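You operate a simulated robot arm through the tools that you are given. There is no shell and no other tool.

You run a simulated two-armed robot. Do the job below in one go: nothing can be reset, and whatever is moved stays where it is left.

## Task
Seal the green dumpling in the white press, then back on the board.
Fine: into the nest, slide in, one stroke, slide out, back where it lay; leave the other dumpling. Where these are worked on the way, their far stop is far enough and under half their travel is too little: press slide.

The check looks at the end state, three seconds after you hand in, the way a careful person would. Anything else that was tipped, shoved, dropped, spilled or broken makes it a failure. Lids that push on must go on centred and level and be pressed home; caps that screw on are set level and turned clockwise until they are tight.

## Robot
Two 7-joint arms with three-finger grippers on one trunk that stands fixed in place. Base frame: the origin is at the foot of the trunk, x ahead of it, y to its left, z up. Units: m, rad, N and s.
The left shoulder is at [0.03, 0.124, 1.108], the right one opposite. With the tool pointing down near the work surface each hand reaches from about 0.1 to 0.78 m from the base axis, measured 20 degrees to its own side. Payload 2.2 kg a hand.
The TCP of each hand is the grasp point between the finger pads, 0.028 m short of the fingertips. In the tool frame z runs along the fingers and y along their closing line. The gripper opens to 0.102 m. The gripper's body begins 0.071 m behind the TCP.
Orientation is that of the tool frame in the base frame, as a unit quaternion [w, x, y, z]. With the fingers straight down and closing along the base's y, the tool's x points along the base's -x, its y along +y and its z along -z.

## Interface
- The arms move only by the tool nudge_tool. It takes "left_plan", "right_plan" or both (then of equal length, played together; a hand with none holds still); each is a list that holds one entry, the list of rows, each a list of 6 numbers: the shift along the tool's x, y, z in units of 400 mm (1.0 is 400 mm), then the turn, a rotation vector about the tool's x, y, z in units of 45 degrees (1.0 is 45 degrees). In form: [[[x, y, z, rx, ry, rz], ...]]. A call has 1 to 20 rows; each row is the pose to reach, as a shift and turn from the pose commanded when the call began, along the tool's axes at that moment. "left_gripper" and "right_gripper" are, for a hand that has rows, the finger opening in m, from 0 to 0.102, set as the call begins (left out, the last holds). A call with a number of a shift or a turn outside -1 to 1 is refused whole. Each row takes 0.2 s and may step no farther than 0.05 m and 0.15 rad from the row before; otherwise, or with a gripper value out of range, the whole call is refused. A pose out of reach is approached as far as the arm can. The call stops where the force on the tool passes 40 N (or 10 N more than at its start, if that is more) or the arm is blocked; 0.2 s more then pass. The fingers move at their own pace and stop on an object; they squeeze with about 31 N. The grip force told is the motor's: it shows also when the fingers shut on nothing. Time passes only in rows, and 0.2 s behind the last, so rows that repeat a pose let the fingers close. It gives the time, the measured TCP pose, the force on the tool (base axes), the opening and the grip force at its end, in the units of the frame above (readings bear some noise), with the torque about the TCP (base axes, N m) and any sound that the robot's microphone picked up.
- Cameras (640 x 400 px; columns grow to the right, rows downward): "scene" is now at [0.0612, -0.0148, 1.8276]; the picture's right is [-0.06, -1.00, 0.00], its down [-0.80, 0.05, -0.60] and it looks along [0.60, -0.04, -0.80] (base axes); focal length 316 px, centre (320, 200). "left" rides on the left gripper at [0.072, 0.038, -0.086] in its tool frame; the picture's right is [-0.46, 0.89, 0.00], its down [-0.60, -0.32, -0.73] and it looks along [-0.65, -0.34, 0.68] (tool axes); focal length 256 px, centre (320, 200). "right" rides on the right gripper at [0.069, 0.044, -0.086] in its tool frame; the picture's right is [-0.53, 0.85, 0.00], its down [-0.58, -0.36, -0.73] and it looks along [-0.62, -0.39, 0.68] (tool axes); focal length 256 px, centre (320, 200). There is no depth. A picture from a camera that has moved, and an enlarged one, comes with that camera's place and axes in the base frame and with its lens. The place of the scene camera against the robot may be out by one fixed shift of up to 0.025 m in any direction.
- grab_frame(camera): a new picture of that camera. No time passes.
- move_column(by): slides the trunk up (or, below 0, down) by that many m; the arms and the scene camera ride with it, the base frame stays. It gives what a move gives, with no picture.
- head_to(pan, tilt): turns the head with the scene camera to pan (to the left, within 2.496 rad either way) and tilt (down, from -0.506 to 1.204), counted from straight ahead of the robot. It gives what a move gives.
- enlarge(camera, box): a new picture of the part [left, top, right, bottom] of that camera's present view, enlarged. No time passes.
- sign_off(): hands the job in; it is judged then, once.

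Nothing tells you positions but the pictures and the camera data. Unless the task says otherwise, let go and move clear before handing in.

The tools are called after "Request:" as name(argument=value, ...) on one line, values as JSON. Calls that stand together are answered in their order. nudge_tool: Moves the arms, as the interface text tells. Its arguments: {"type":"object","properties":{"left_plan":{"type":"array","items":{"type":"array","items":{"type":"array","items":{"type":"number"}}}},"left_gripper":{"type":"number"},"right_plan":{"type":"array","items":{"type":"array","items":{"type":"array","items":{"type":"number"}}}},"right_gripper":{"type":"number"}},"required":[]} The other tools are called the same way: move_column (by) slides the trunk up or down; head_to (pan, tilt) turns the head that bears the scene camera; grab_frame (camera) takes a picture; enlarge (camera, box) takes an enlarged picture of a part of a camera's view; sign_off () hands the job in.

At the start:

```text
time: 0.0
left_tcp_pos: [0.5957, 0.3376, 1.2915]
left_tcp_rot: [0.0, 0.0, 1.0, 0.0]
left_force: [0.0, 0.3, 0.4]
left_torque: [-0.01, 0.01, 0.0]
left_finger_gap: 0.1019
left_gripper_force: 0.0
right_tcp_pos: [0.4572, -0.1862, 1.3379]
right_tcp_rot: [0.001, 0.0, 1.0, 0.0]
right_force: [0.8, -0.9, 1.0]
right_torque: [-0.01, 0.0, 0.03]
right_finger_gap: 0.1019
right_gripper_force: 0.0
trunk travel left (down, up): [-0.35, 0.19]
head pan, tilt: [-0.059, 0.923]
```

scene: 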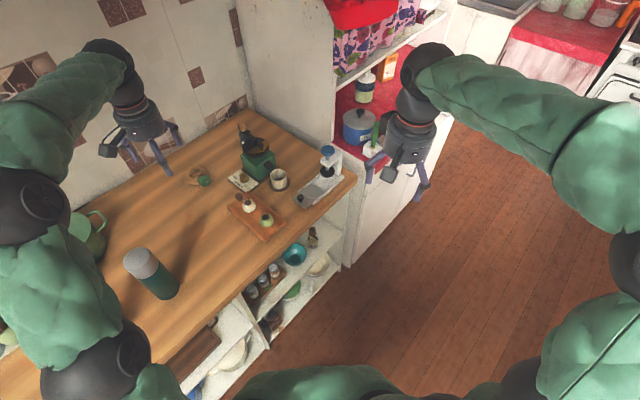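
right: 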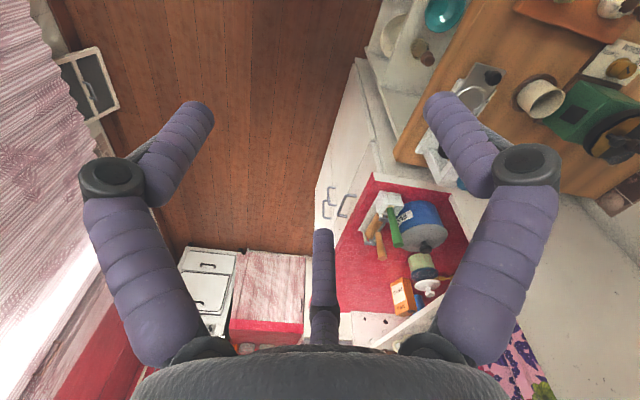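
left: 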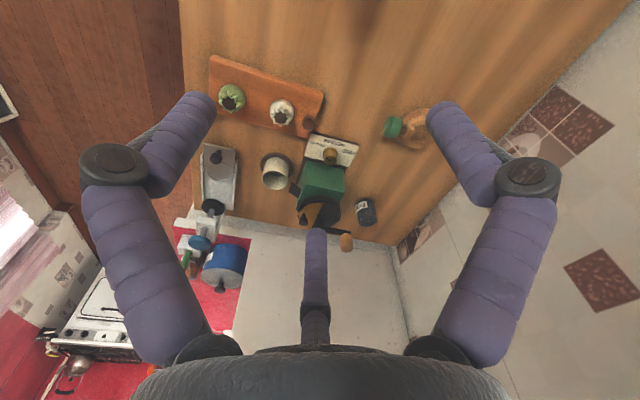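

I see a wooden counter with a board carrying two dumplings (one green, one whitish), a white press with a slide near the counter's right end, a cup and a green machine. I'll take enlarged pictures to find where things are.

Request:
enlarge(camera="scene", box=[220, 120, 370, 250])

Request:
enlarge(camera="left", box=[180, 40, 380, 240])

Request:
enlarge(camera="scene", box=[285, 130, 365, 220])

```text
3.08 times, centred on (295, 185) of scene
camera zoom: at [0.0612, -0.0148, 1.8276], right [-0.06, -1.0, 0.0], down [-0.8, 0.05, -0.6], along [0.6, -0.04, -0.8], focal length 973 px, centre (397, 246)
```

zoom: 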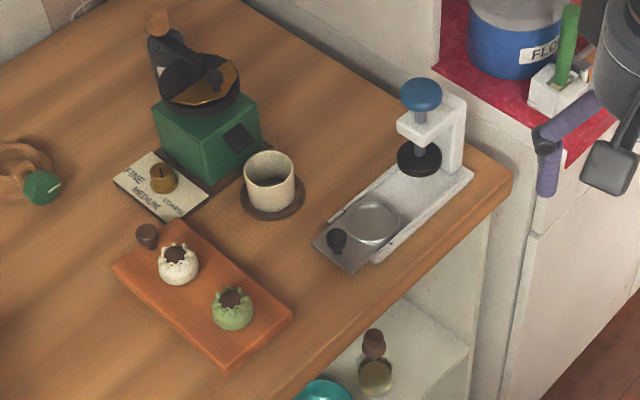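

```text
2.00 times, centred on (280, 140) of left
camera zoom: at [0.5228, 0.375, 1.3761], right [0.46, 0.89, 0.0], down [0.6, -0.32, 0.73], along [0.65, -0.34, -0.68], focal length 512 px, centre (400, 320)
```

zoom: 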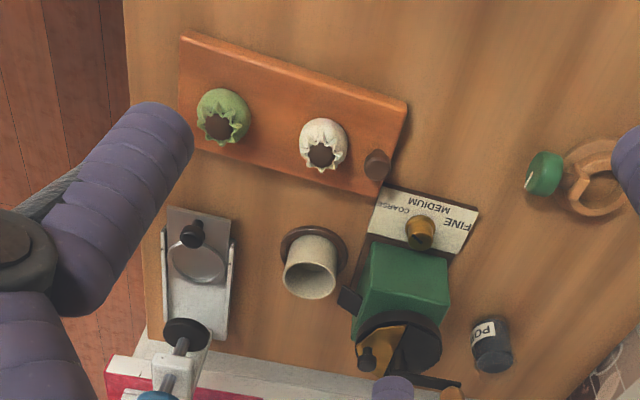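

```text
4.44 times, centred on (325, 175) of scene
camera zoom: at [0.0612, -0.0148, 1.8276], right [-0.06, -1.0, 0.0], down [-0.8, 0.05, -0.6], along [0.6, -0.04, -0.8], focal length 1406 px, centre (298, 311)
```

zoom: 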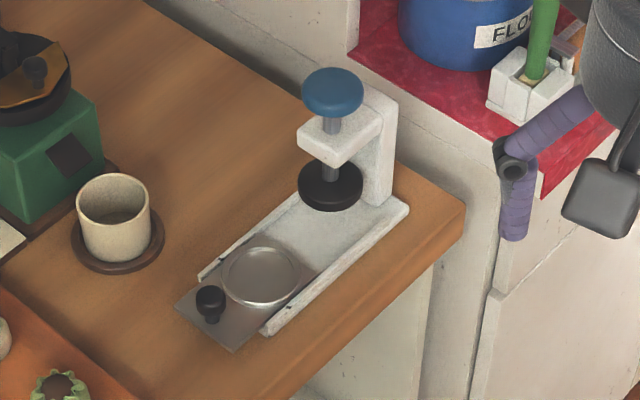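

The green dumpling is near (0.64, 0.13, 0.92) and the nest near (0.77, -0.03), with the press's post and blue knob beyond it. I'll bring the left hand (still high above everything) to a better viewpoint to measure exactly.

Request:
nudge_tool(left_plan=[[[0.045, -0.078, 0.029, 0, 0, 0], [0.09, -0.156, 0.057, 0, 0, 0], [0.135, -0.234, 0.086, 0, 0, 0], [0.18, -0.311, 0.114, 0, 0, 0], [0.225, -0.389, 0.143, 0, 0, 0], [0.27, -0.467, 0.171, 0, 0, 0], [0.315, -0.545, 0.2, 0, 0, 0], [0.315, -0.545, 0.2, 0, 0, 0]]])

Request:
grab_frame(camera="left")

Request:
grab_frame(camera="scene")

```text
time: 1.8
left_tcp_pos: [0.4686, 0.119, 1.2126]
left_tcp_rot: [0.001, 0.001, 1.0, 0.0]
left_force: [-0.4, 0.7, 0.3]
left_torque: [-0.03, 0.0, -0.01]
left_finger_gap: 0.1022
left_gripper_force: 0.0
right_tcp_pos: [0.4581, -0.1853, 1.3365]
right_tcp_rot: [0.0, 0.0, 1.0, 0.0]
right_force: [0.0, 0.4, -0.5]
right_torque: [0.0, 0.01, 0.0]
right_finger_gap: 0.1018
right_gripper_force: 0.0
trunk travel left (down, up): [-0.35, 0.19]
head pan, tilt: [-0.059, 0.923]
```

```text
taken
camera left: at [0.3966, 0.1571, 1.2972], right [0.46, 0.89, 0.0], down [0.6, -0.32, 0.73], along [0.65, -0.34, -0.68], focal length 256 px, centre (320, 200)
```

left: 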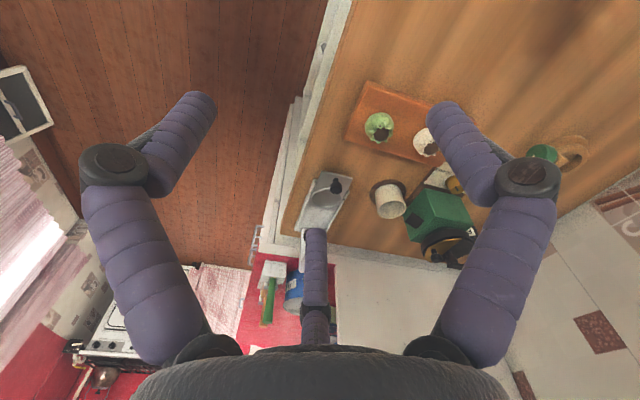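

```text
taken
camera scene: at [0.0615, -0.0141, 1.8276], right [-0.06, -1.0, 0.0], down [-0.8, 0.05, -0.6], along [0.6, -0.04, -0.8], focal length 316 px, centre (320, 200)
```

scene: 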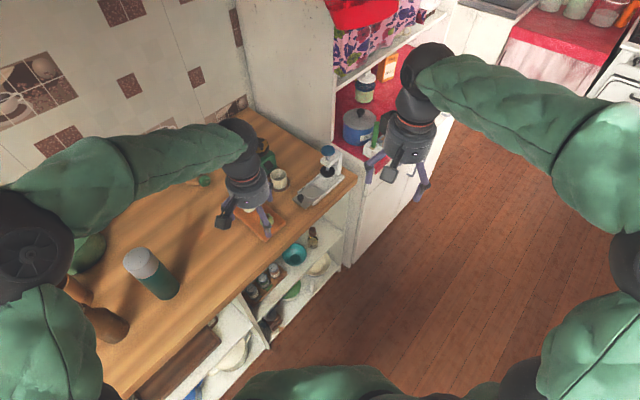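

The left hand's camera now sees the board and press, though part of the gripper blocks the press. I'll look closely at the gripper's actual shape and at the items from here.

Request:
enlarge(camera="scene", box=[340, 100, 450, 220])

Request:
enlarge(camera="left", box=[260, 70, 460, 250])

Request:
enlarge(camera="scene", box=[200, 130, 360, 250])

```text
3.33 times, centred on (395, 160) of scene
camera zoom: at [0.0615, -0.0141, 1.8276], right [-0.06, -1.0, 0.0], down [-0.8, 0.05, -0.6], along [0.6, -0.04, -0.8], focal length 1054 px, centre (70, 333)
```

zoom: 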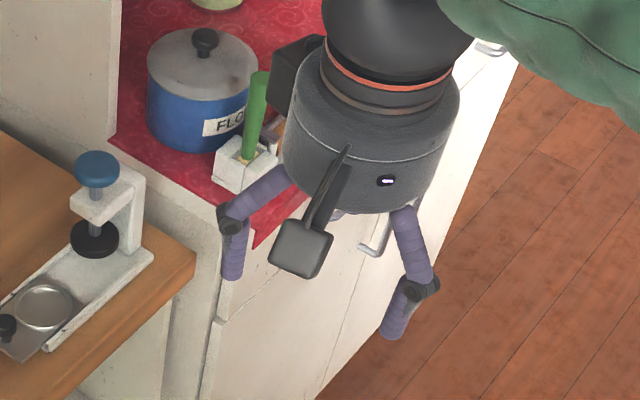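

```text
2.22 times, centred on (360, 160) of left
camera zoom: at [0.3966, 0.1571, 1.2972], right [0.46, 0.89, 0.0], down [0.6, -0.32, 0.73], along [0.65, -0.34, -0.68], focal length 569 px, centre (231, 289)
```

zoom: 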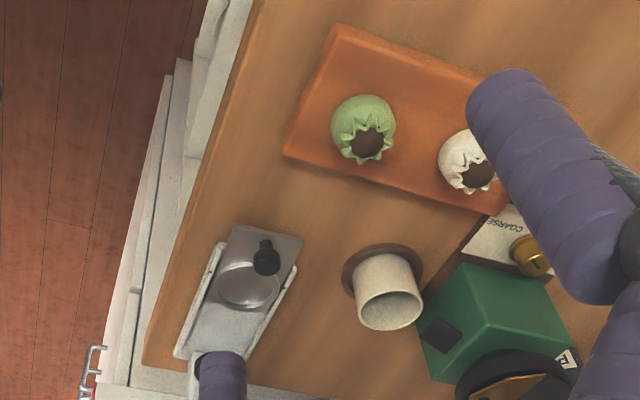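

```text
3.33 times, centred on (280, 190) of scene
camera zoom: at [0.0615, -0.0141, 1.8276], right [-0.06, -1.0, 0.0], down [-0.8, 0.05, -0.6], along [0.6, -0.04, -0.8], focal length 1054 px, centre (453, 233)
```

zoom: 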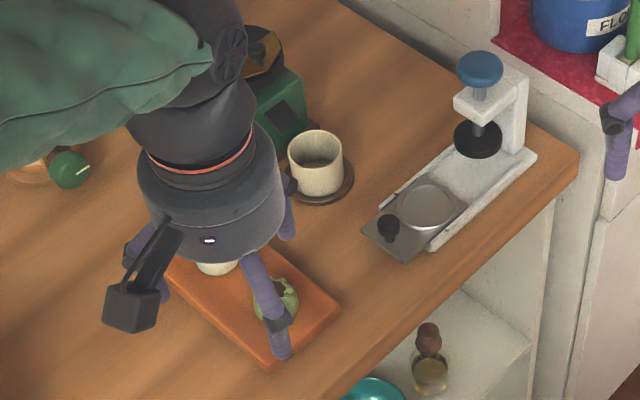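

The gripper is drawn with three prongs, though the text says two fingers closing along y; I'll allow for both. From two views I put the green dumpling's top at about (0.638, 0.140, 0.951). Next I'll move the left hand forward, still high, for a clear look at the press.

Request:
nudge_tool(left_plan=[[[-0.095, -0.035, -0.005, 0, 0, 0], [-0.19, -0.07, -0.01, 0, 0, 0], [-0.285, -0.105, -0.015, 0, 0, 0], [-0.38, -0.14, -0.02, 0, 0, 0], [-0.475, -0.175, -0.025, 0, 0, 0], [-0.475, -0.175, -0.025, 0, 0, 0]]])

Request:
grab_frame(camera="left")

Request:
enlarge(camera="left", box=[220, 60, 420, 240])

```text
time: 3.2
left_tcp_pos: [0.6599, 0.0521, 1.2205]
left_tcp_rot: [0.0, 0.001, 1.0, 0.0]
left_force: [-0.4, 0.5, 0.1]
left_torque: [-0.03, 0.0, -0.01]
left_finger_gap: 0.1018
left_gripper_force: 0.0
right_tcp_pos: [0.4572, -0.1866, 1.3382]
right_tcp_rot: [0.0, 0.0, 1.0, 0.0]
right_force: [-0.4, -0.4, -1.0]
right_torque: [-0.03, -0.01, -0.01]
right_finger_gap: 0.1021
right_gripper_force: 0.1
trunk travel left (down, up): [-0.35, 0.19]
head pan, tilt: [-0.059, 0.923]
```

```text
taken
camera left: at [0.5869, 0.0889, 1.3062], right [0.46, 0.89, 0.0], down [0.6, -0.32, 0.73], along [0.65, -0.34, -0.68], focal length 256 px, centre (320, 200)
```

left: 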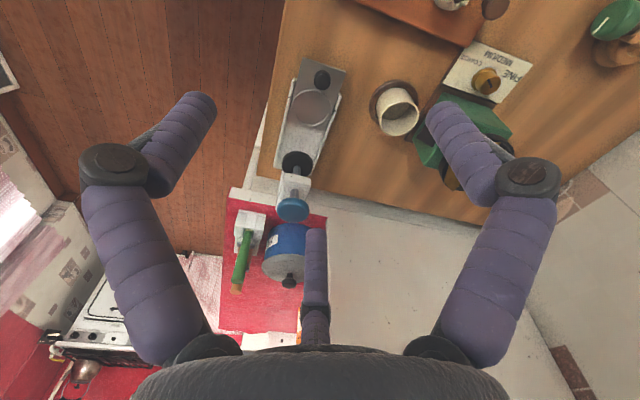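

```text
2.22 times, centred on (320, 150) of left
camera zoom: at [0.5869, 0.0889, 1.3062], right [0.46, 0.89, 0.0], down [0.6, -0.32, 0.73], along [0.65, -0.34, -0.68], focal length 569 px, centre (320, 311)
```

zoom: 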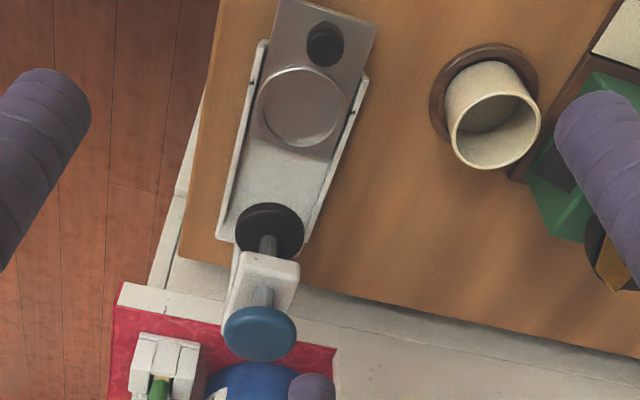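

I now have a clear view of the press: nest tray with a black knob, plunger with black disc, blue knob on top. I'll enlarge it further for exact pixel readings.

Request:
enlarge(camera="left", box=[260, 50, 370, 150])

Request:
enlarge(camera="left", box=[250, 130, 360, 230])

Request:
enlarge(camera="scene", box=[285, 130, 365, 220])

```text
4.00 times, centred on (315, 100) of left
camera zoom: at [0.5869, 0.0889, 1.3062], right [0.46, 0.89, 0.0], down [0.6, -0.32, 0.73], along [0.65, -0.34, -0.68], focal length 1024 px, centre (340, 600)
```

zoom: 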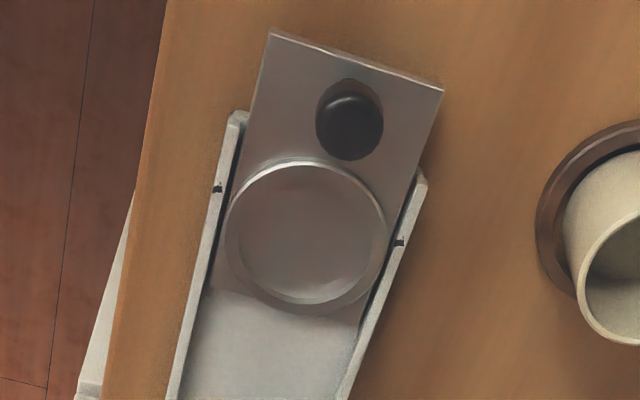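

```text
4.00 times, centred on (305, 180) of left
camera zoom: at [0.5869, 0.0889, 1.3062], right [0.46, 0.89, 0.0], down [0.6, -0.32, 0.73], along [0.65, -0.34, -0.68], focal length 1024 px, centre (380, 280)
```

zoom: 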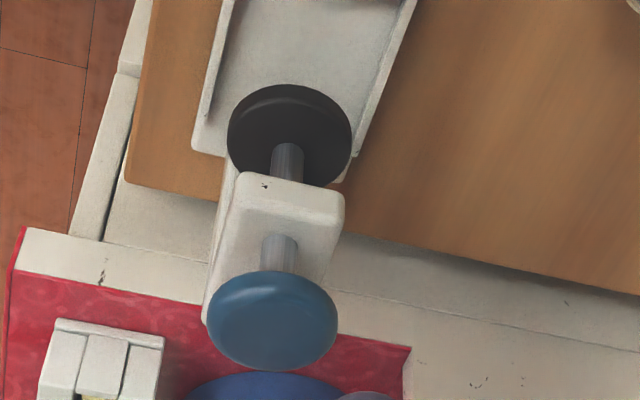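

```text
4.44 times, centred on (325, 175) of scene
camera zoom: at [0.0597, -0.0141, 1.8277], right [-0.06, -1.0, 0.0], down [-0.8, 0.05, -0.6], along [0.6, -0.04, -0.8], focal length 1406 px, centre (298, 311)
```

zoom: 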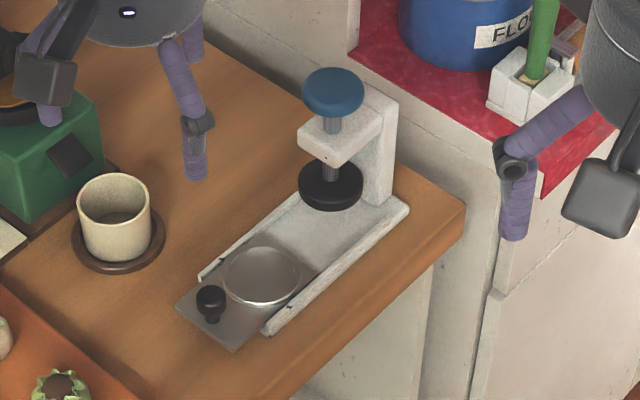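

I put the slide line at about -44° (dir (0.72, -0.70)), nest at (0.760, -0.017, 0.915), slide knob at (0.717, 0.025, top 0.953), and blue knob at (0.822, -0.078, top 1.064). I'll turn the left hand so its fingers close across the slide line, and bring it above the green dumpling for a closer look.

Request:
nudge_tool(left_plan=[[[0.024, 0.052, 0.0, 0, 0, 0.1667], [0.048, 0.105, 0.03, 0, 0, 0.3333], [0.071, 0.157, 0.06, 0, 0, 0.5], [0.095, 0.209, 0.1, 0, 0, 0.6667], [0.119, 0.262, 0.14, 0, 0, 0.8333], [0.1425, 0.314, 0.179, 0, 0, 1.0], [0.1425, 0.314, 0.179, 0, 0, 1.0]]], left_gripper=0.075)

Request:
grab_frame(camera="left")

Request:
grab_frame(camera="scene")

```text
time: 4.8
left_tcp_pos: [0.6031, 0.1751, 1.1493]
left_tcp_rot: [-0.001, 0.383, 0.924, 0.0]
left_force: [0.2, 0.5, -0.2]
left_torque: [-0.01, 0.02, 0.0]
left_finger_gap: 0.0751
left_gripper_force: 0.0
right_tcp_pos: [0.4577, -0.1867, 1.3376]
right_tcp_rot: [0.0, 0.0, 1.0, 0.0]
right_force: [1.0, -0.8, -0.5]
right_torque: [0.01, 0.0, -0.05]
right_finger_gap: 0.102
right_gripper_force: 0.0
trunk travel left (down, up): [-0.35, 0.19]
head pan, tilt: [-0.059, 0.923]
```

```text
taken
camera left: at [0.5788, 0.2527, 1.2349], right [0.96, 0.3, 0.0], down [0.2, -0.65, 0.73], along [0.22, -0.7, -0.68], focal length 256 px, centre (320, 200)
```

left: 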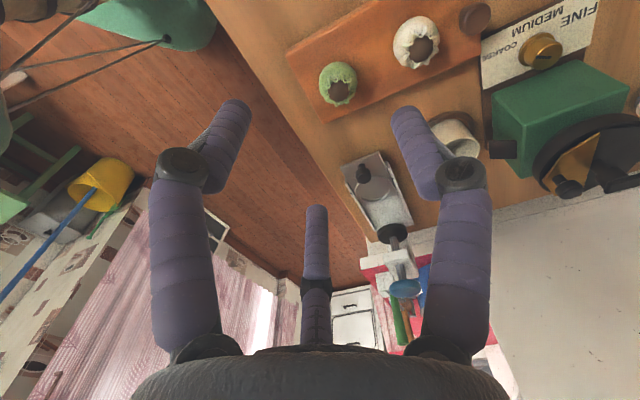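

```text
taken
camera scene: at [0.0615, -0.0156, 1.8276], right [-0.06, -1.0, 0.0], down [-0.8, 0.05, -0.6], along [0.6, -0.04, -0.8], focal length 316 px, centre (320, 200)
```

scene: 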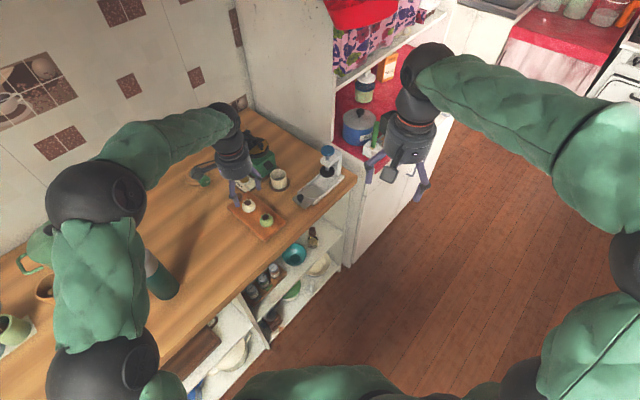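

The left hand is above and behind the dumpling, turned as wanted. I'll enlarge its view to refine the dumpling, board and nest heights.

Request:
enlarge(camera="left", box=[280, 0, 500, 140])

Request:
enlarge(camera="left", box=[320, 140, 440, 310])

```text
2.86 times, centred on (390, 70) of left
camera zoom: at [0.5788, 0.2527, 1.2349], right [0.96, 0.3, 0.0], down [0.2, -0.65, 0.73], along [0.22, -0.7, -0.68], focal length 731 px, centre (120, 571)
```

zoom: 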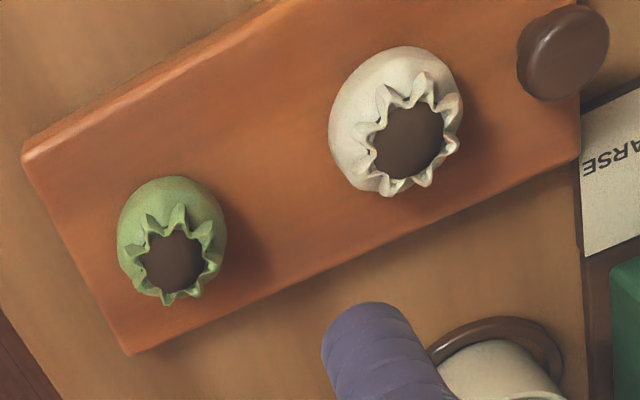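

```text
2.35 times, centred on (380, 225) of left
camera zoom: at [0.5788, 0.2527, 1.2349], right [0.96, 0.3, 0.0], down [0.2, -0.65, 0.73], along [0.22, -0.7, -0.68], focal length 602 px, centre (179, 141)
```

zoom: 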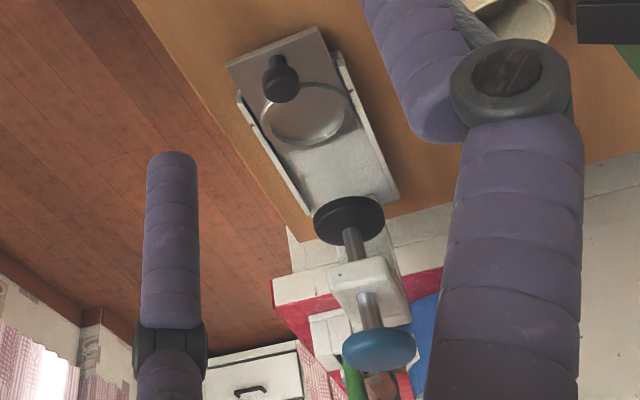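

Board top comes out near z = 0.9235, the dumpling at (0.6385, 0.1385) with top about 0.952. I'll tilt the left hand back 20° and line the tool axis up with the dumpling, about 12 cm off.

Request:
nudge_tool(left_plan=[[[-0.0065, 0, 0.06, 0, -0.111, 0], [-0.013, -0.001, 0.12, 0, -0.222, 0], [-0.0195, -0.0015, 0.18, 0, -0.333, 0], [-0.0258, -0.0018, 0.243, 0, -0.4444, 0], [-0.0258, -0.0018, 0.243, 0, -0.4444, 0]]])

Request:
grab_frame(camera="left")

Request:
enlarge(camera="left", box=[240, 0, 400, 130])

Request:
enlarge(camera="scene", box=[200, 130, 320, 250])

```text
time: 6.0
left_tcp_pos: [0.6092, 0.1662, 1.0518]
left_tcp_rot: [0.16, 0.377, 0.91, -0.067]
left_force: [0.4, -0.5, -0.3]
left_torque: [0.03, 0.0, -0.01]
left_finger_gap: 0.0748
left_gripper_force: 0.1
right_tcp_pos: [0.4562, -0.1866, 1.3379]
right_tcp_rot: [0.0, 0.0, 1.0, 0.0]
right_force: [-0.4, 0.5, 0.9]
right_torque: [-0.01, 0.0, 0.0]
right_finger_gap: 0.102
right_gripper_force: 0.0
trunk travel left (down, up): [-0.35, 0.19]
head pan, tilt: [-0.059, 0.923]
```

```text
taken
camera left: at [0.5677, 0.2627, 1.1074], right [0.93, 0.32, 0.16], down [0.0, -0.45, 0.89], along [0.36, -0.84, -0.42], focal length 256 px, centre (320, 200)
```

left: 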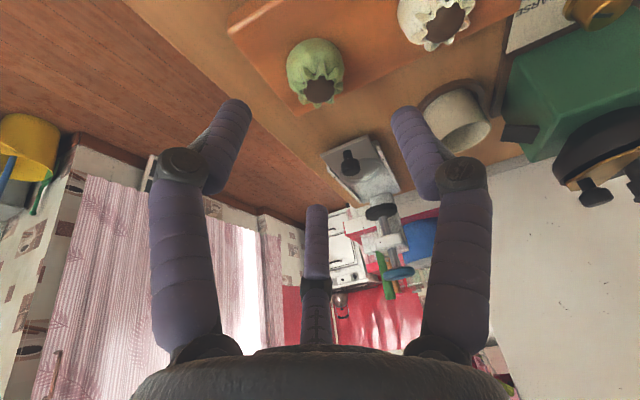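

```text
3.08 times, centred on (320, 65) of left
camera zoom: at [0.5677, 0.2627, 1.1074], right [0.93, 0.32, 0.16], down [0.0, -0.45, 0.89], along [0.36, -0.84, -0.42], focal length 788 px, centre (320, 615)
```

zoom: 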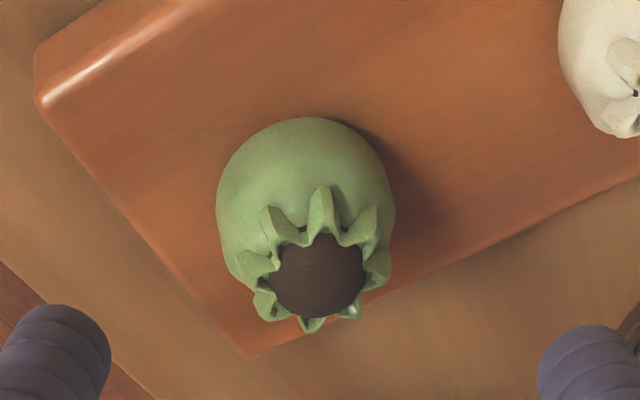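

```text
3.33 times, centred on (260, 190) of scene
camera zoom: at [0.0609, -0.0153, 1.8277], right [-0.06, -1.0, 0.0], down [-0.8, 0.05, -0.6], along [0.6, -0.04, -0.8], focal length 1054 px, centre (520, 233)
```

zoom: 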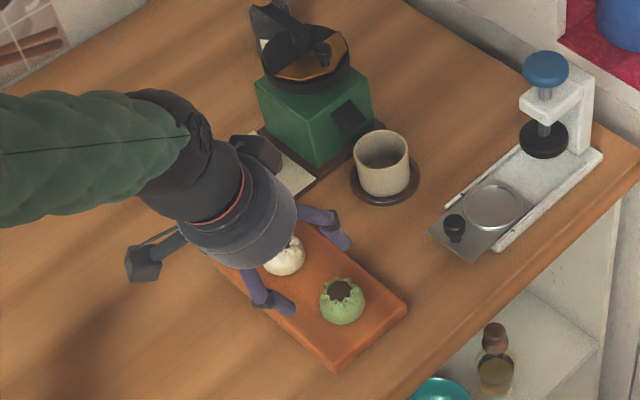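

The dumpling sits within 2 mm of the tool axis. I'll come down along the tool axis most of the way, then check before closing.

Request:
nudge_tool(left_plan=[[[0.001, -0.001, 0.05, 0, 0, 0], [0.002, -0.002, 0.1, 0, 0, 0], [0.003, -0.003, 0.15, 0, 0, 0], [0.004, -0.004, 0.2, 0, 0, 0], [0.004, -0.004, 0.2125, 0, 0, 0], [0.004, -0.004, 0.2125, 0, 0, 0]]])

Request:
grab_frame(camera="left")

Request:
enlarge(camera="scene", box=[210, 150, 310, 250])

```text
time: 7.4
left_tcp_pos: [0.6278, 0.1473, 0.9721]
left_tcp_rot: [0.16, 0.377, 0.91, -0.067]
left_force: [0.2, -0.1, -0.8]
left_torque: [0.01, 0.0, -0.02]
left_finger_gap: 0.075
left_gripper_force: 0.0
right_tcp_pos: [0.4579, -0.1874, 1.3384]
right_tcp_rot: [0.0, 0.0, 1.0, -0.001]
right_force: [0.5, 0.0, -0.4]
right_torque: [-0.03, -0.02, 0.01]
right_finger_gap: 0.1021
right_gripper_force: 0.0
trunk travel left (down, up): [-0.35, 0.19]
head pan, tilt: [-0.059, 0.923]
```

```text
taken
camera left: at [0.5857, 0.2426, 1.0273], right [0.93, 0.32, 0.16], down [0.0, -0.45, 0.89], along [0.36, -0.84, -0.42], focal length 256 px, centre (320, 200)
```

left: 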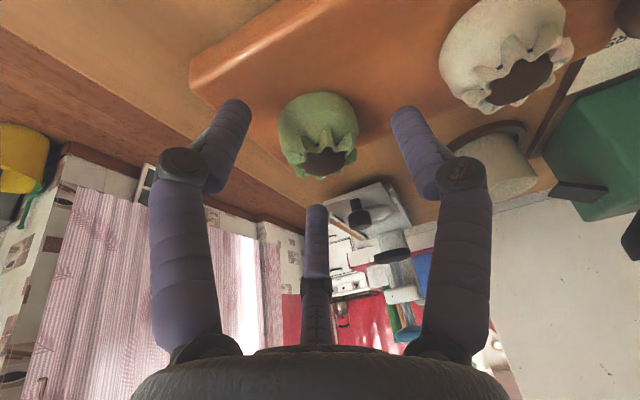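

```text
4.00 times, centred on (260, 200) of scene
camera zoom: at [0.0614, -0.0149, 1.8276], right [-0.06, -1.0, 0.0], down [-0.8, 0.05, -0.6], along [0.6, -0.04, -0.8], focal length 1265 px, centre (560, 200)
```

zoom: 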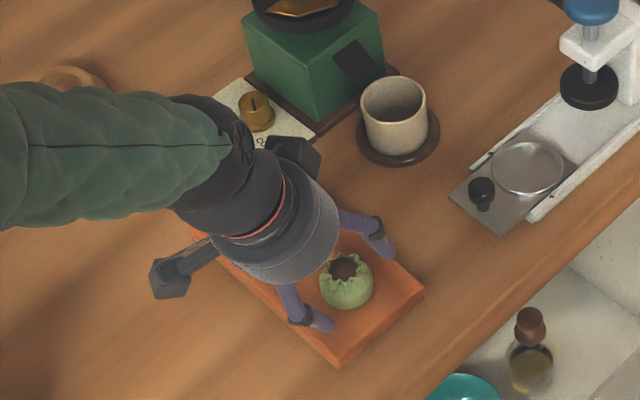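

The fingers straddle the dumpling cleanly with the white one well clear. I'll go down the last 17 mm, then close gently.

Request:
nudge_tool(left_plan=[[[0, 0, 0.015, 0, 0, 0], [0, 0, 0.03, 0, 0, 0], [0, 0, 0.043, 0, 0, 0], [0, 0, 0.043, 0, 0, 0]]])

Request:
enlarge(camera="left", box=[200, 40, 440, 240])

Request:
enlarge(camera="scene", box=[230, 170, 300, 240])

```text
time: 8.4
left_tcp_pos: [0.6309, 0.1429, 0.9576]
left_tcp_rot: [0.161, 0.376, 0.91, -0.066]
left_force: [-4.5, 0.9, 10.9]
left_torque: [0.11, 0.58, -0.11]
left_finger_gap: 0.0792
left_gripper_force: 3.2
right_tcp_pos: [0.4562, -0.1881, 1.3378]
right_tcp_rot: [0.0, 0.0, 1.0, 0.0]
right_force: [0.2, 0.2, 0.1]
right_torque: [-0.02, -0.02, 0.0]
right_finger_gap: 0.1022
right_gripper_force: 0.0
trunk travel left (down, up): [-0.35, 0.19]
head pan, tilt: [-0.059, 0.923]
```

```text
2.00 times, centred on (320, 140) of left
camera zoom: at [0.5895, 0.2382, 1.0129], right [0.93, 0.32, 0.16], down [0.0, -0.45, 0.89], along [0.36, -0.84, -0.42], focal length 512 px, centre (320, 320)
```

zoom: 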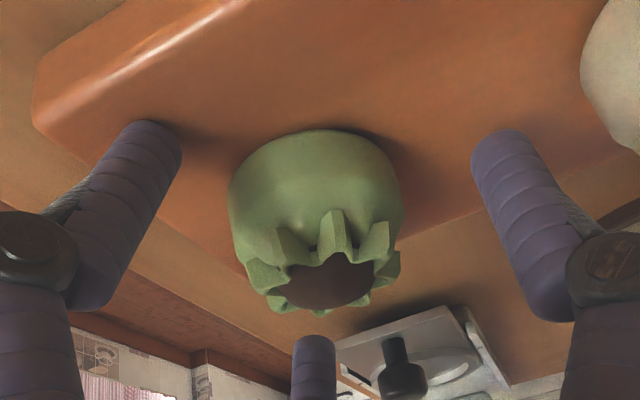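

```text
5.71 times, centred on (265, 205) of scene
camera zoom: at [0.0596, -0.0151, 1.8278], right [-0.06, -1.0, 0.0], down [-0.8, 0.05, -0.6], along [0.6, -0.04, -0.8], focal length 1808 px, centre (634, 171)
```

zoom: 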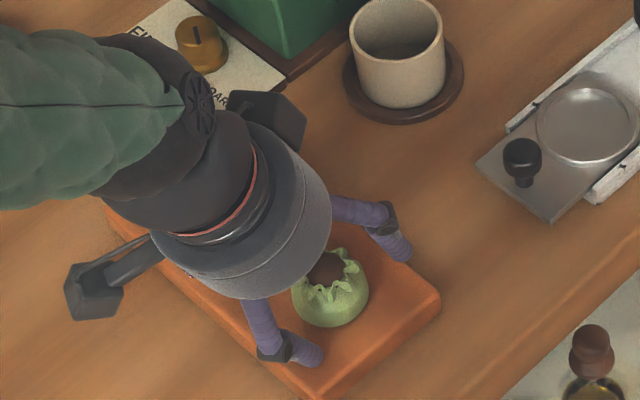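

The force reading shows one fingertip touching the board: its location (about 43 mm off the tool axis, at -x) matches the drawn three-prong layout, so the tilt made that prong too low. I'll back straight out and then take the tilt off.

Request:
nudge_tool(left_plan=[[[0, 0, -0.04, 0, 0, 0], [0, 0, -0.12, 0, 0, 0], [0, 0, -0.2, 0, 0, 0], [0, 0, -0.28, 0, 0, 0], [0, 0, -0.28, 0, 0, 0]]])

Request:
enlarge(camera="scene", box=[210, 150, 310, 250])

Request:
grab_frame(camera="left")

```text
time: 9.6
left_tcp_pos: [0.6057, 0.1697, 1.0617]
left_tcp_rot: [0.16, 0.378, 0.91, -0.066]
left_force: [0.7, -0.5, -0.9]
left_torque: [-0.01, 0.02, 0.0]
left_finger_gap: 0.0753
left_gripper_force: 0.1
right_tcp_pos: [0.4569, -0.1857, 1.3371]
right_tcp_rot: [0.0, 0.0, 1.0, 0.0]
right_force: [-0.2, 0.5, -0.1]
right_torque: [0.03, 0.03, -0.05]
right_finger_gap: 0.1018
right_gripper_force: 0.1
trunk travel left (down, up): [-0.35, 0.19]
head pan, tilt: [-0.059, 0.923]
```

```text
4.00 times, centred on (260, 200) of scene
camera zoom: at [0.0622, -0.0149, 1.8276], right [-0.06, -1.0, 0.0], down [-0.8, 0.05, -0.6], along [0.6, -0.04, -0.8], focal length 1265 px, centre (560, 200)
```

zoom: 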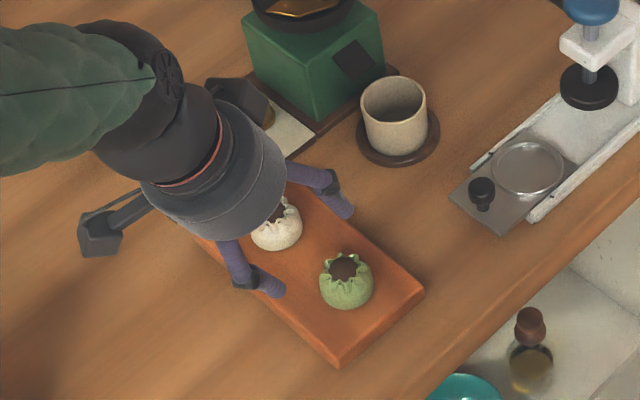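

```text
taken
camera left: at [0.5629, 0.2646, 1.1173], right [0.94, 0.32, 0.16], down [0.0, -0.45, 0.89], along [0.35, -0.84, -0.42], focal length 256 px, centre (320, 200)
```

left: 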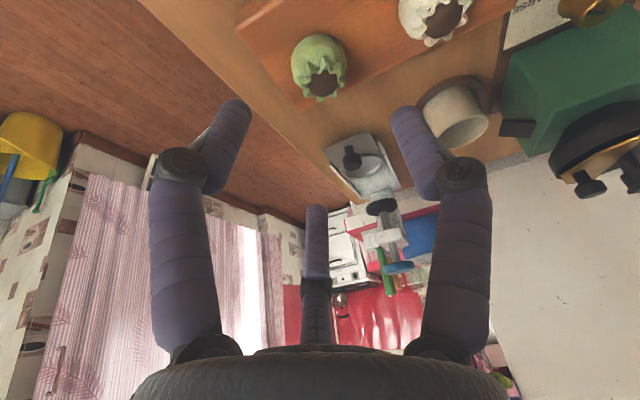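

Nothing on the board moved. I'll now straighten the hand to vertical while moving it high over the nest to test whether the left arm reaches there with the tool straight down.

Request:
nudge_tool(left_plan=[[[-0.05, 0, -0.06, 0, 0.05, 0], [-0.15, -0.01, -0.06, 0, 0.12, 0], [-0.25, -0.02, -0.045, 0, 0.2, 0], [-0.35, -0.03, -0.03, 0, 0.28, 0], [-0.45, -0.04, -0.015, 0, 0.36, 0], [-0.55, -0.05, 0.005, 0, 0.4444, 0], [-0.64, -0.055, 0.024, 0, 0.4444, 0], [-0.64, -0.055, 0.024, 0, 0.4444, 0]]])

Request:
grab_frame(camera="left")

Request:
grab_frame(camera="scene")

```text
time: 11.4
left_tcp_pos: [0.726, 0.002, 1.1338]
left_tcp_rot: [0.0, 0.382, 0.924, -0.001]
left_force: [-0.1, 0.5, 0.4]
left_torque: [-0.02, -0.02, -0.01]
left_finger_gap: 0.075
left_gripper_force: 0.1
left hand out of reach, approached as far as the arm can: row 6, 7, 8
right_tcp_pos: [0.458, -0.1865, 1.3363]
right_tcp_rot: [0.001, 0.0, 1.0, 0.0]
right_force: [-0.2, 0.3, 0.3]
right_torque: [-0.01, 0.01, 0.0]
right_finger_gap: 0.1021
right_gripper_force: 0.0
trunk travel left (down, up): [-0.35, 0.19]
head pan, tilt: [-0.059, 0.923]
```

```text
taken
camera left: at [0.7013, 0.0797, 1.2189], right [0.95, 0.3, 0.0], down [0.2, -0.65, 0.73], along [0.22, -0.7, -0.68], focal length 256 px, centre (320, 200)
```

left: 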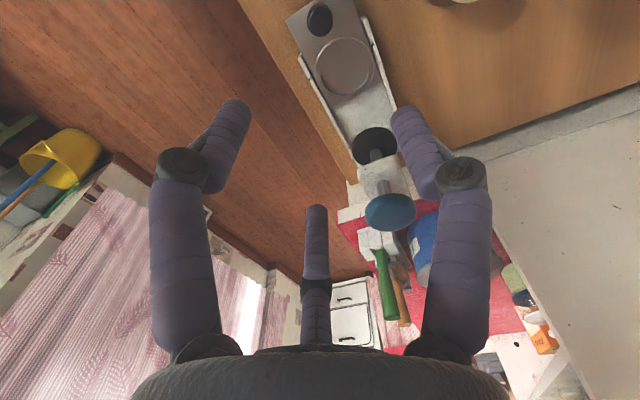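

```text
taken
camera scene: at [0.0595, -0.0139, 1.8277], right [-0.06, -1.0, 0.0], down [-0.8, 0.05, -0.6], along [0.6, -0.04, -0.8], focal length 316 px, centre (320, 200)
```

scene: 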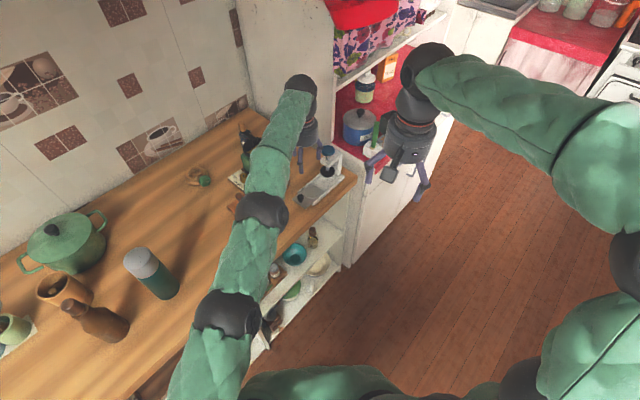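

With the tool vertical at this height the left arm stops about 4 cm short of the nest. I'll raise the trunk by 12 cm to bring the shoulder level with the wrist, then see how far the arm reaches.

Request:
move_column(by=0.12)

Request:
nudge_tool(left_plan=[[[0, 0, 0.0, 0, 0, 0], [0, 0, 0.08, 0, 0, 0], [0, 0, 0.16, 0, 0, 0], [0, 0, 0.24, 0, 0, 0], [0, 0, 0.32, 0, 0, 0], [0, 0, 0.35, 0, 0, 0], [0, 0, 0.35, 0, 0, 0]]])

Request:
grab_frame(camera="scene")

Request:
grab_frame(camera="left")

```text
time: 12.9
left_tcp_pos: [0.7268, 0.0023, 1.2519]
left_tcp_rot: [0.0, 0.382, 0.924, 0.0]
left_force: [0.4, -0.2, -0.3]
left_torque: [-0.02, 0.01, 0.0]
left_finger_gap: 0.0751
left_gripper_force: 0.0
right_tcp_pos: [0.4574, -0.1866, 1.4576]
right_tcp_rot: [-0.001, 0.0, 1.0, 0.0]
right_force: [-0.1, 0.4, 1.4]
right_torque: [-0.03, 0.0, 0.03]
right_finger_gap: 0.1021
right_gripper_force: 0.1
trunk travel left (down, up): [-0.47, 0.07]
head pan, tilt: [-0.059, 0.923]
```

```text
time: 14.5
left_tcp_pos: [0.7255, 0.004, 1.1126]
left_tcp_rot: [0.001, 0.383, 0.924, 0.0]
left_force: [0.3, 0.3, 0.4]
left_torque: [0.02, -0.02, 0.0]
left_finger_gap: 0.0751
left_gripper_force: 0.1
right_tcp_pos: [0.4572, -0.1861, 1.4571]
right_tcp_rot: [0.0, 0.0, 1.0, 0.0]
right_force: [0.4, 0.4, 0.0]
right_torque: [-0.01, -0.01, 0.0]
right_finger_gap: 0.1021
right_gripper_force: 0.0
trunk travel left (down, up): [-0.47, 0.07]
head pan, tilt: [-0.059, 0.923]
```

```text
taken
camera scene: at [0.0613, -0.0149, 1.9476], right [-0.06, -1.0, 0.0], down [-0.8, 0.05, -0.6], along [0.6, -0.04, -0.8], focal length 316 px, centre (320, 200)
```

scene: 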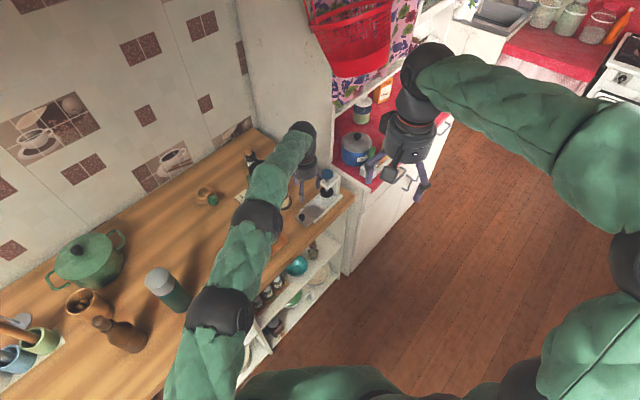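

```text
taken
camera left: at [0.7017, 0.0817, 1.1984], right [0.95, 0.3, 0.0], down [0.2, -0.65, 0.73], along [0.22, -0.7, -0.68], focal length 256 px, centre (320, 200)
```

left: 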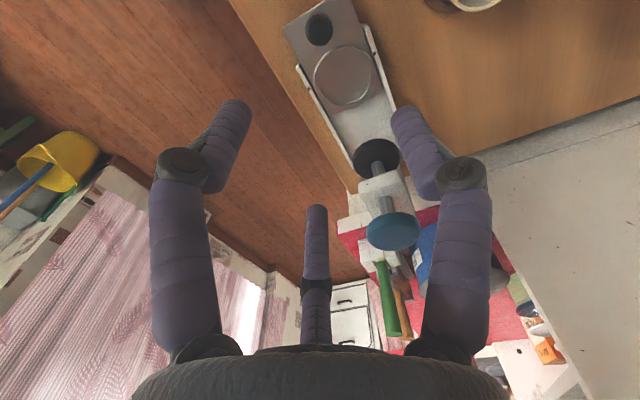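

The commanded pose follows the reached pose, good. Now I'll try the remaining 4 cm toward the nest at this height.

Request:
nudge_tool(left_plan=[[[-0.05, 0.012, 0, 0, 0, 0], [-0.1017, 0.0238, 0, 0, 0, 0], [-0.1017, 0.0238, 0, 0, 0, 0]]])

Request:
enlarge(camera="left", box=[260, 0, 420, 150])

Request:
grab_frame(camera="left")

```text
time: 15.3
left_tcp_pos: [0.7282, -0.0087, 1.1135]
left_tcp_rot: [0.0, 0.382, 0.924, 0.001]
left_force: [-0.5, 0.2, 0.1]
left_torque: [0.0, 0.02, 0.02]
left_finger_gap: 0.0749
left_gripper_force: 0.0
left hand out of reach, approached as far as the arm can: row 1, 2, 3
right_tcp_pos: [0.4576, -0.1866, 1.4573]
right_tcp_rot: [0.0, 0.0, 1.0, 0.0]
right_force: [-0.7, 1.0, 0.2]
right_torque: [-0.01, -0.01, 0.04]
right_finger_gap: 0.1021
right_gripper_force: 0.1
trunk travel left (down, up): [-0.47, 0.07]
head pan, tilt: [-0.059, 0.923]
```

```text
2.67 times, centred on (340, 75) of left
camera zoom: at [0.7047, 0.0689, 1.2002], right [0.95, 0.3, 0.0], down [0.2, -0.65, 0.73], along [0.22, -0.7, -0.68], focal length 683 px, centre (267, 533)
```

zoom: 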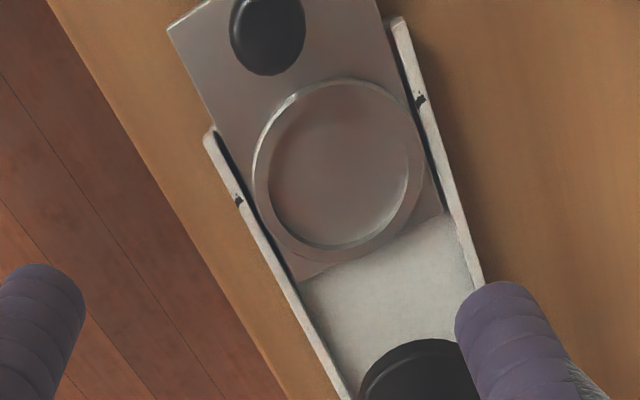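

```text
taken
camera left: at [0.7047, 0.0689, 1.2002], right [0.95, 0.3, 0.0], down [0.2, -0.65, 0.73], along [0.22, -0.7, -0.68], focal length 256 px, centre (320, 200)
```

left: 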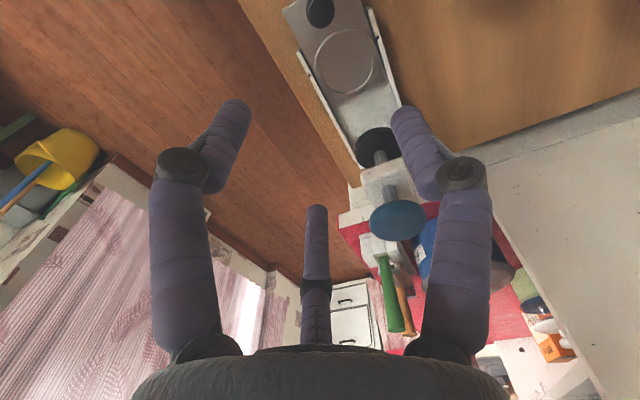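

Even with the trunk raised, a vertical tool stops about 3.5 cm short, so a modest lean back toward the shoulder is needed at the nest. I'll test a 12° lean here, high above the press.

Request:
nudge_tool(left_plan=[[[0, 0, 0, -0.0667, -0.1155, 0], [-0.02, 0.01, 0, -0.1333, -0.2309, 0], [-0.05, 0.03, 0, -0.1333, -0.2309, 0], [-0.0763, 0.0433, 0, -0.1333, -0.2309, 0], [-0.0763, 0.0433, 0, -0.1333, -0.2309, 0]]])

Request:
grab_frame(camera="left")

```text
time: 16.5
left_tcp_pos: [0.7624, -0.0194, 1.1162]
left_tcp_rot: [0.104, 0.38, 0.919, 0.014]
left_force: [-0.3, -0.9, 0.2]
left_torque: [-0.05, 0.02, -0.02]
left_finger_gap: 0.075
left_gripper_force: 0.0
right_tcp_pos: [0.4571, -0.186, 1.4576]
right_tcp_rot: [0.0, 0.0, 1.0, 0.001]
right_force: [-0.5, -0.1, 0.3]
right_torque: [0.0, -0.02, 0.01]
right_finger_gap: 0.1018
right_gripper_force: 0.1
trunk travel left (down, up): [-0.47, 0.07]
head pan, tilt: [-0.059, 0.923]
```

```text
taken
camera left: at [0.722, 0.0627, 1.1905], right [0.94, 0.3, 0.18], down [0.05, -0.61, 0.79], along [0.35, -0.73, -0.59], focal length 256 px, centre (320, 200)
```

left: 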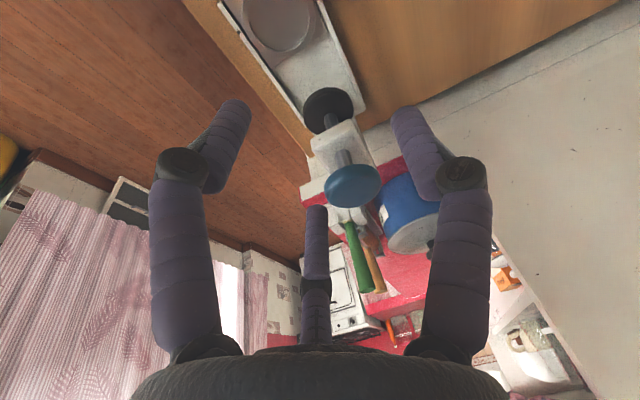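

A 12° lean reaches the nest column fine. I'll check how small a lean still reaches (8°), because less lean makes for a more even grip.

Request:
nudge_tool(left_plan=[[[0, 0, 0, 0.0222, 0.0385, 0], [0, 0, 0, 0.0444, 0.077, 0], [0, 0, 0, 0.0444, 0.077, 0]]])

Request:
enlarge(camera="scene", box=[280, 130, 380, 230])

```text
time: 17.3
left_tcp_pos: [0.7566, -0.0178, 1.1155]
left_tcp_rot: [0.069, 0.381, 0.922, 0.009]
left_force: [0.2, 0.0, -0.8]
left_torque: [-0.03, 0.01, 0.04]
left_finger_gap: 0.0752
left_gripper_force: 0.1
left hand out of reach, approached as far as the arm can: row 2, 3
right_tcp_pos: [0.4583, -0.186, 1.4578]
right_tcp_rot: [0.0, 0.001, 1.0, 0.001]
right_force: [0.7, -0.8, -0.1]
right_torque: [0.01, 0.03, 0.0]
right_finger_gap: 0.1021
right_gripper_force: 0.0
trunk travel left (down, up): [-0.47, 0.07]
head pan, tilt: [-0.059, 0.923]
```

```text
4.00 times, centred on (330, 180) of scene
camera zoom: at [0.0612, -0.0148, 1.9476], right [-0.06, -1.0, 0.0], down [-0.8, 0.05, -0.6], along [0.6, -0.04, -0.8], focal length 1265 px, centre (280, 280)
```

zoom: 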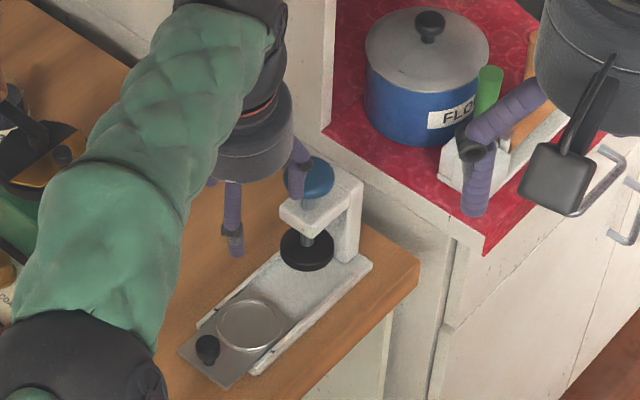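

An 8° lean falls 6 mm short, so I'll use 12° toward the shoulder and keep the trunk here. Now back to the green dumpling with that lean, tool axis through its centre.

Request:
nudge_tool(left_plan=[[[0.09, 0.004, 0.0, -0.0111, -0.0192, 0], [0.18, 0.008, 0.01, -0.0222, -0.0385, 0], [0.27, 0.012, 0.02, -0.0333, -0.0577, 0], [0.36, 0.016, 0.035, -0.0444, -0.077, 0], [0.45, 0.02, 0.055, -0.0444, -0.077, 0], [0.5532, 0.0247, 0.081, -0.0444, -0.077, 0], [0.5532, 0.0247, 0.081, -0.0444, -0.077, 0]]], left_gripper=0.062)

Request:
enlarge(camera="left", box=[240, 0, 400, 130])

Request:
enlarge(camera="scene", box=[210, 150, 310, 250])

```text
time: 18.9
left_tcp_pos: [0.615, 0.1431, 1.0564]
left_tcp_rot: [0.104, 0.38, 0.919, 0.013]
left_force: [0.0, 0.0, 0.7]
left_torque: [0.01, 0.0, 0.0]
left_finger_gap: 0.062
left_gripper_force: 0.0
right_tcp_pos: [0.4574, -0.1868, 1.4575]
right_tcp_rot: [-0.001, 0.0, 1.0, 0.0]
right_force: [0.0, -0.5, -0.7]
right_torque: [-0.03, 0.02, -0.01]
right_finger_gap: 0.1021
right_gripper_force: 0.0
trunk travel left (down, up): [-0.47, 0.07]
head pan, tilt: [-0.059, 0.923]
```

```text
3.08 times, centred on (320, 65) of left
camera zoom: at [0.5743, 0.2251, 1.1302], right [0.94, 0.3, 0.18], down [0.05, -0.61, 0.79], along [0.35, -0.73, -0.59], focal length 788 px, centre (320, 615)
```

zoom: 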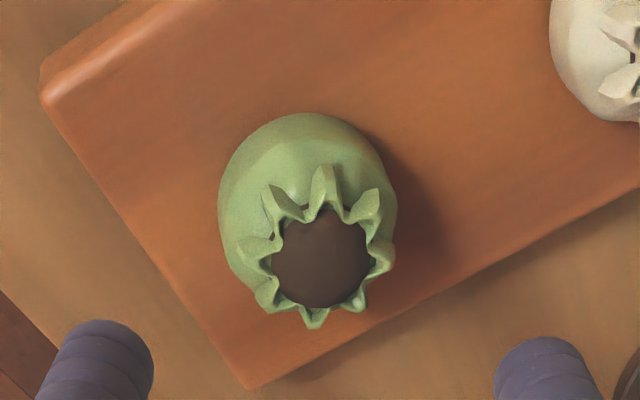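

```text
4.00 times, centred on (260, 200) of scene
camera zoom: at [0.0615, -0.0158, 1.9476], right [-0.06, -1.0, 0.0], down [-0.8, 0.05, -0.6], along [0.6, -0.04, -0.8], focal length 1265 px, centre (560, 200)
```

zoom: 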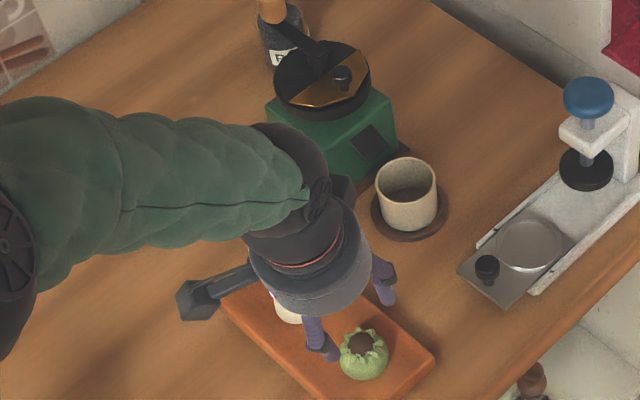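

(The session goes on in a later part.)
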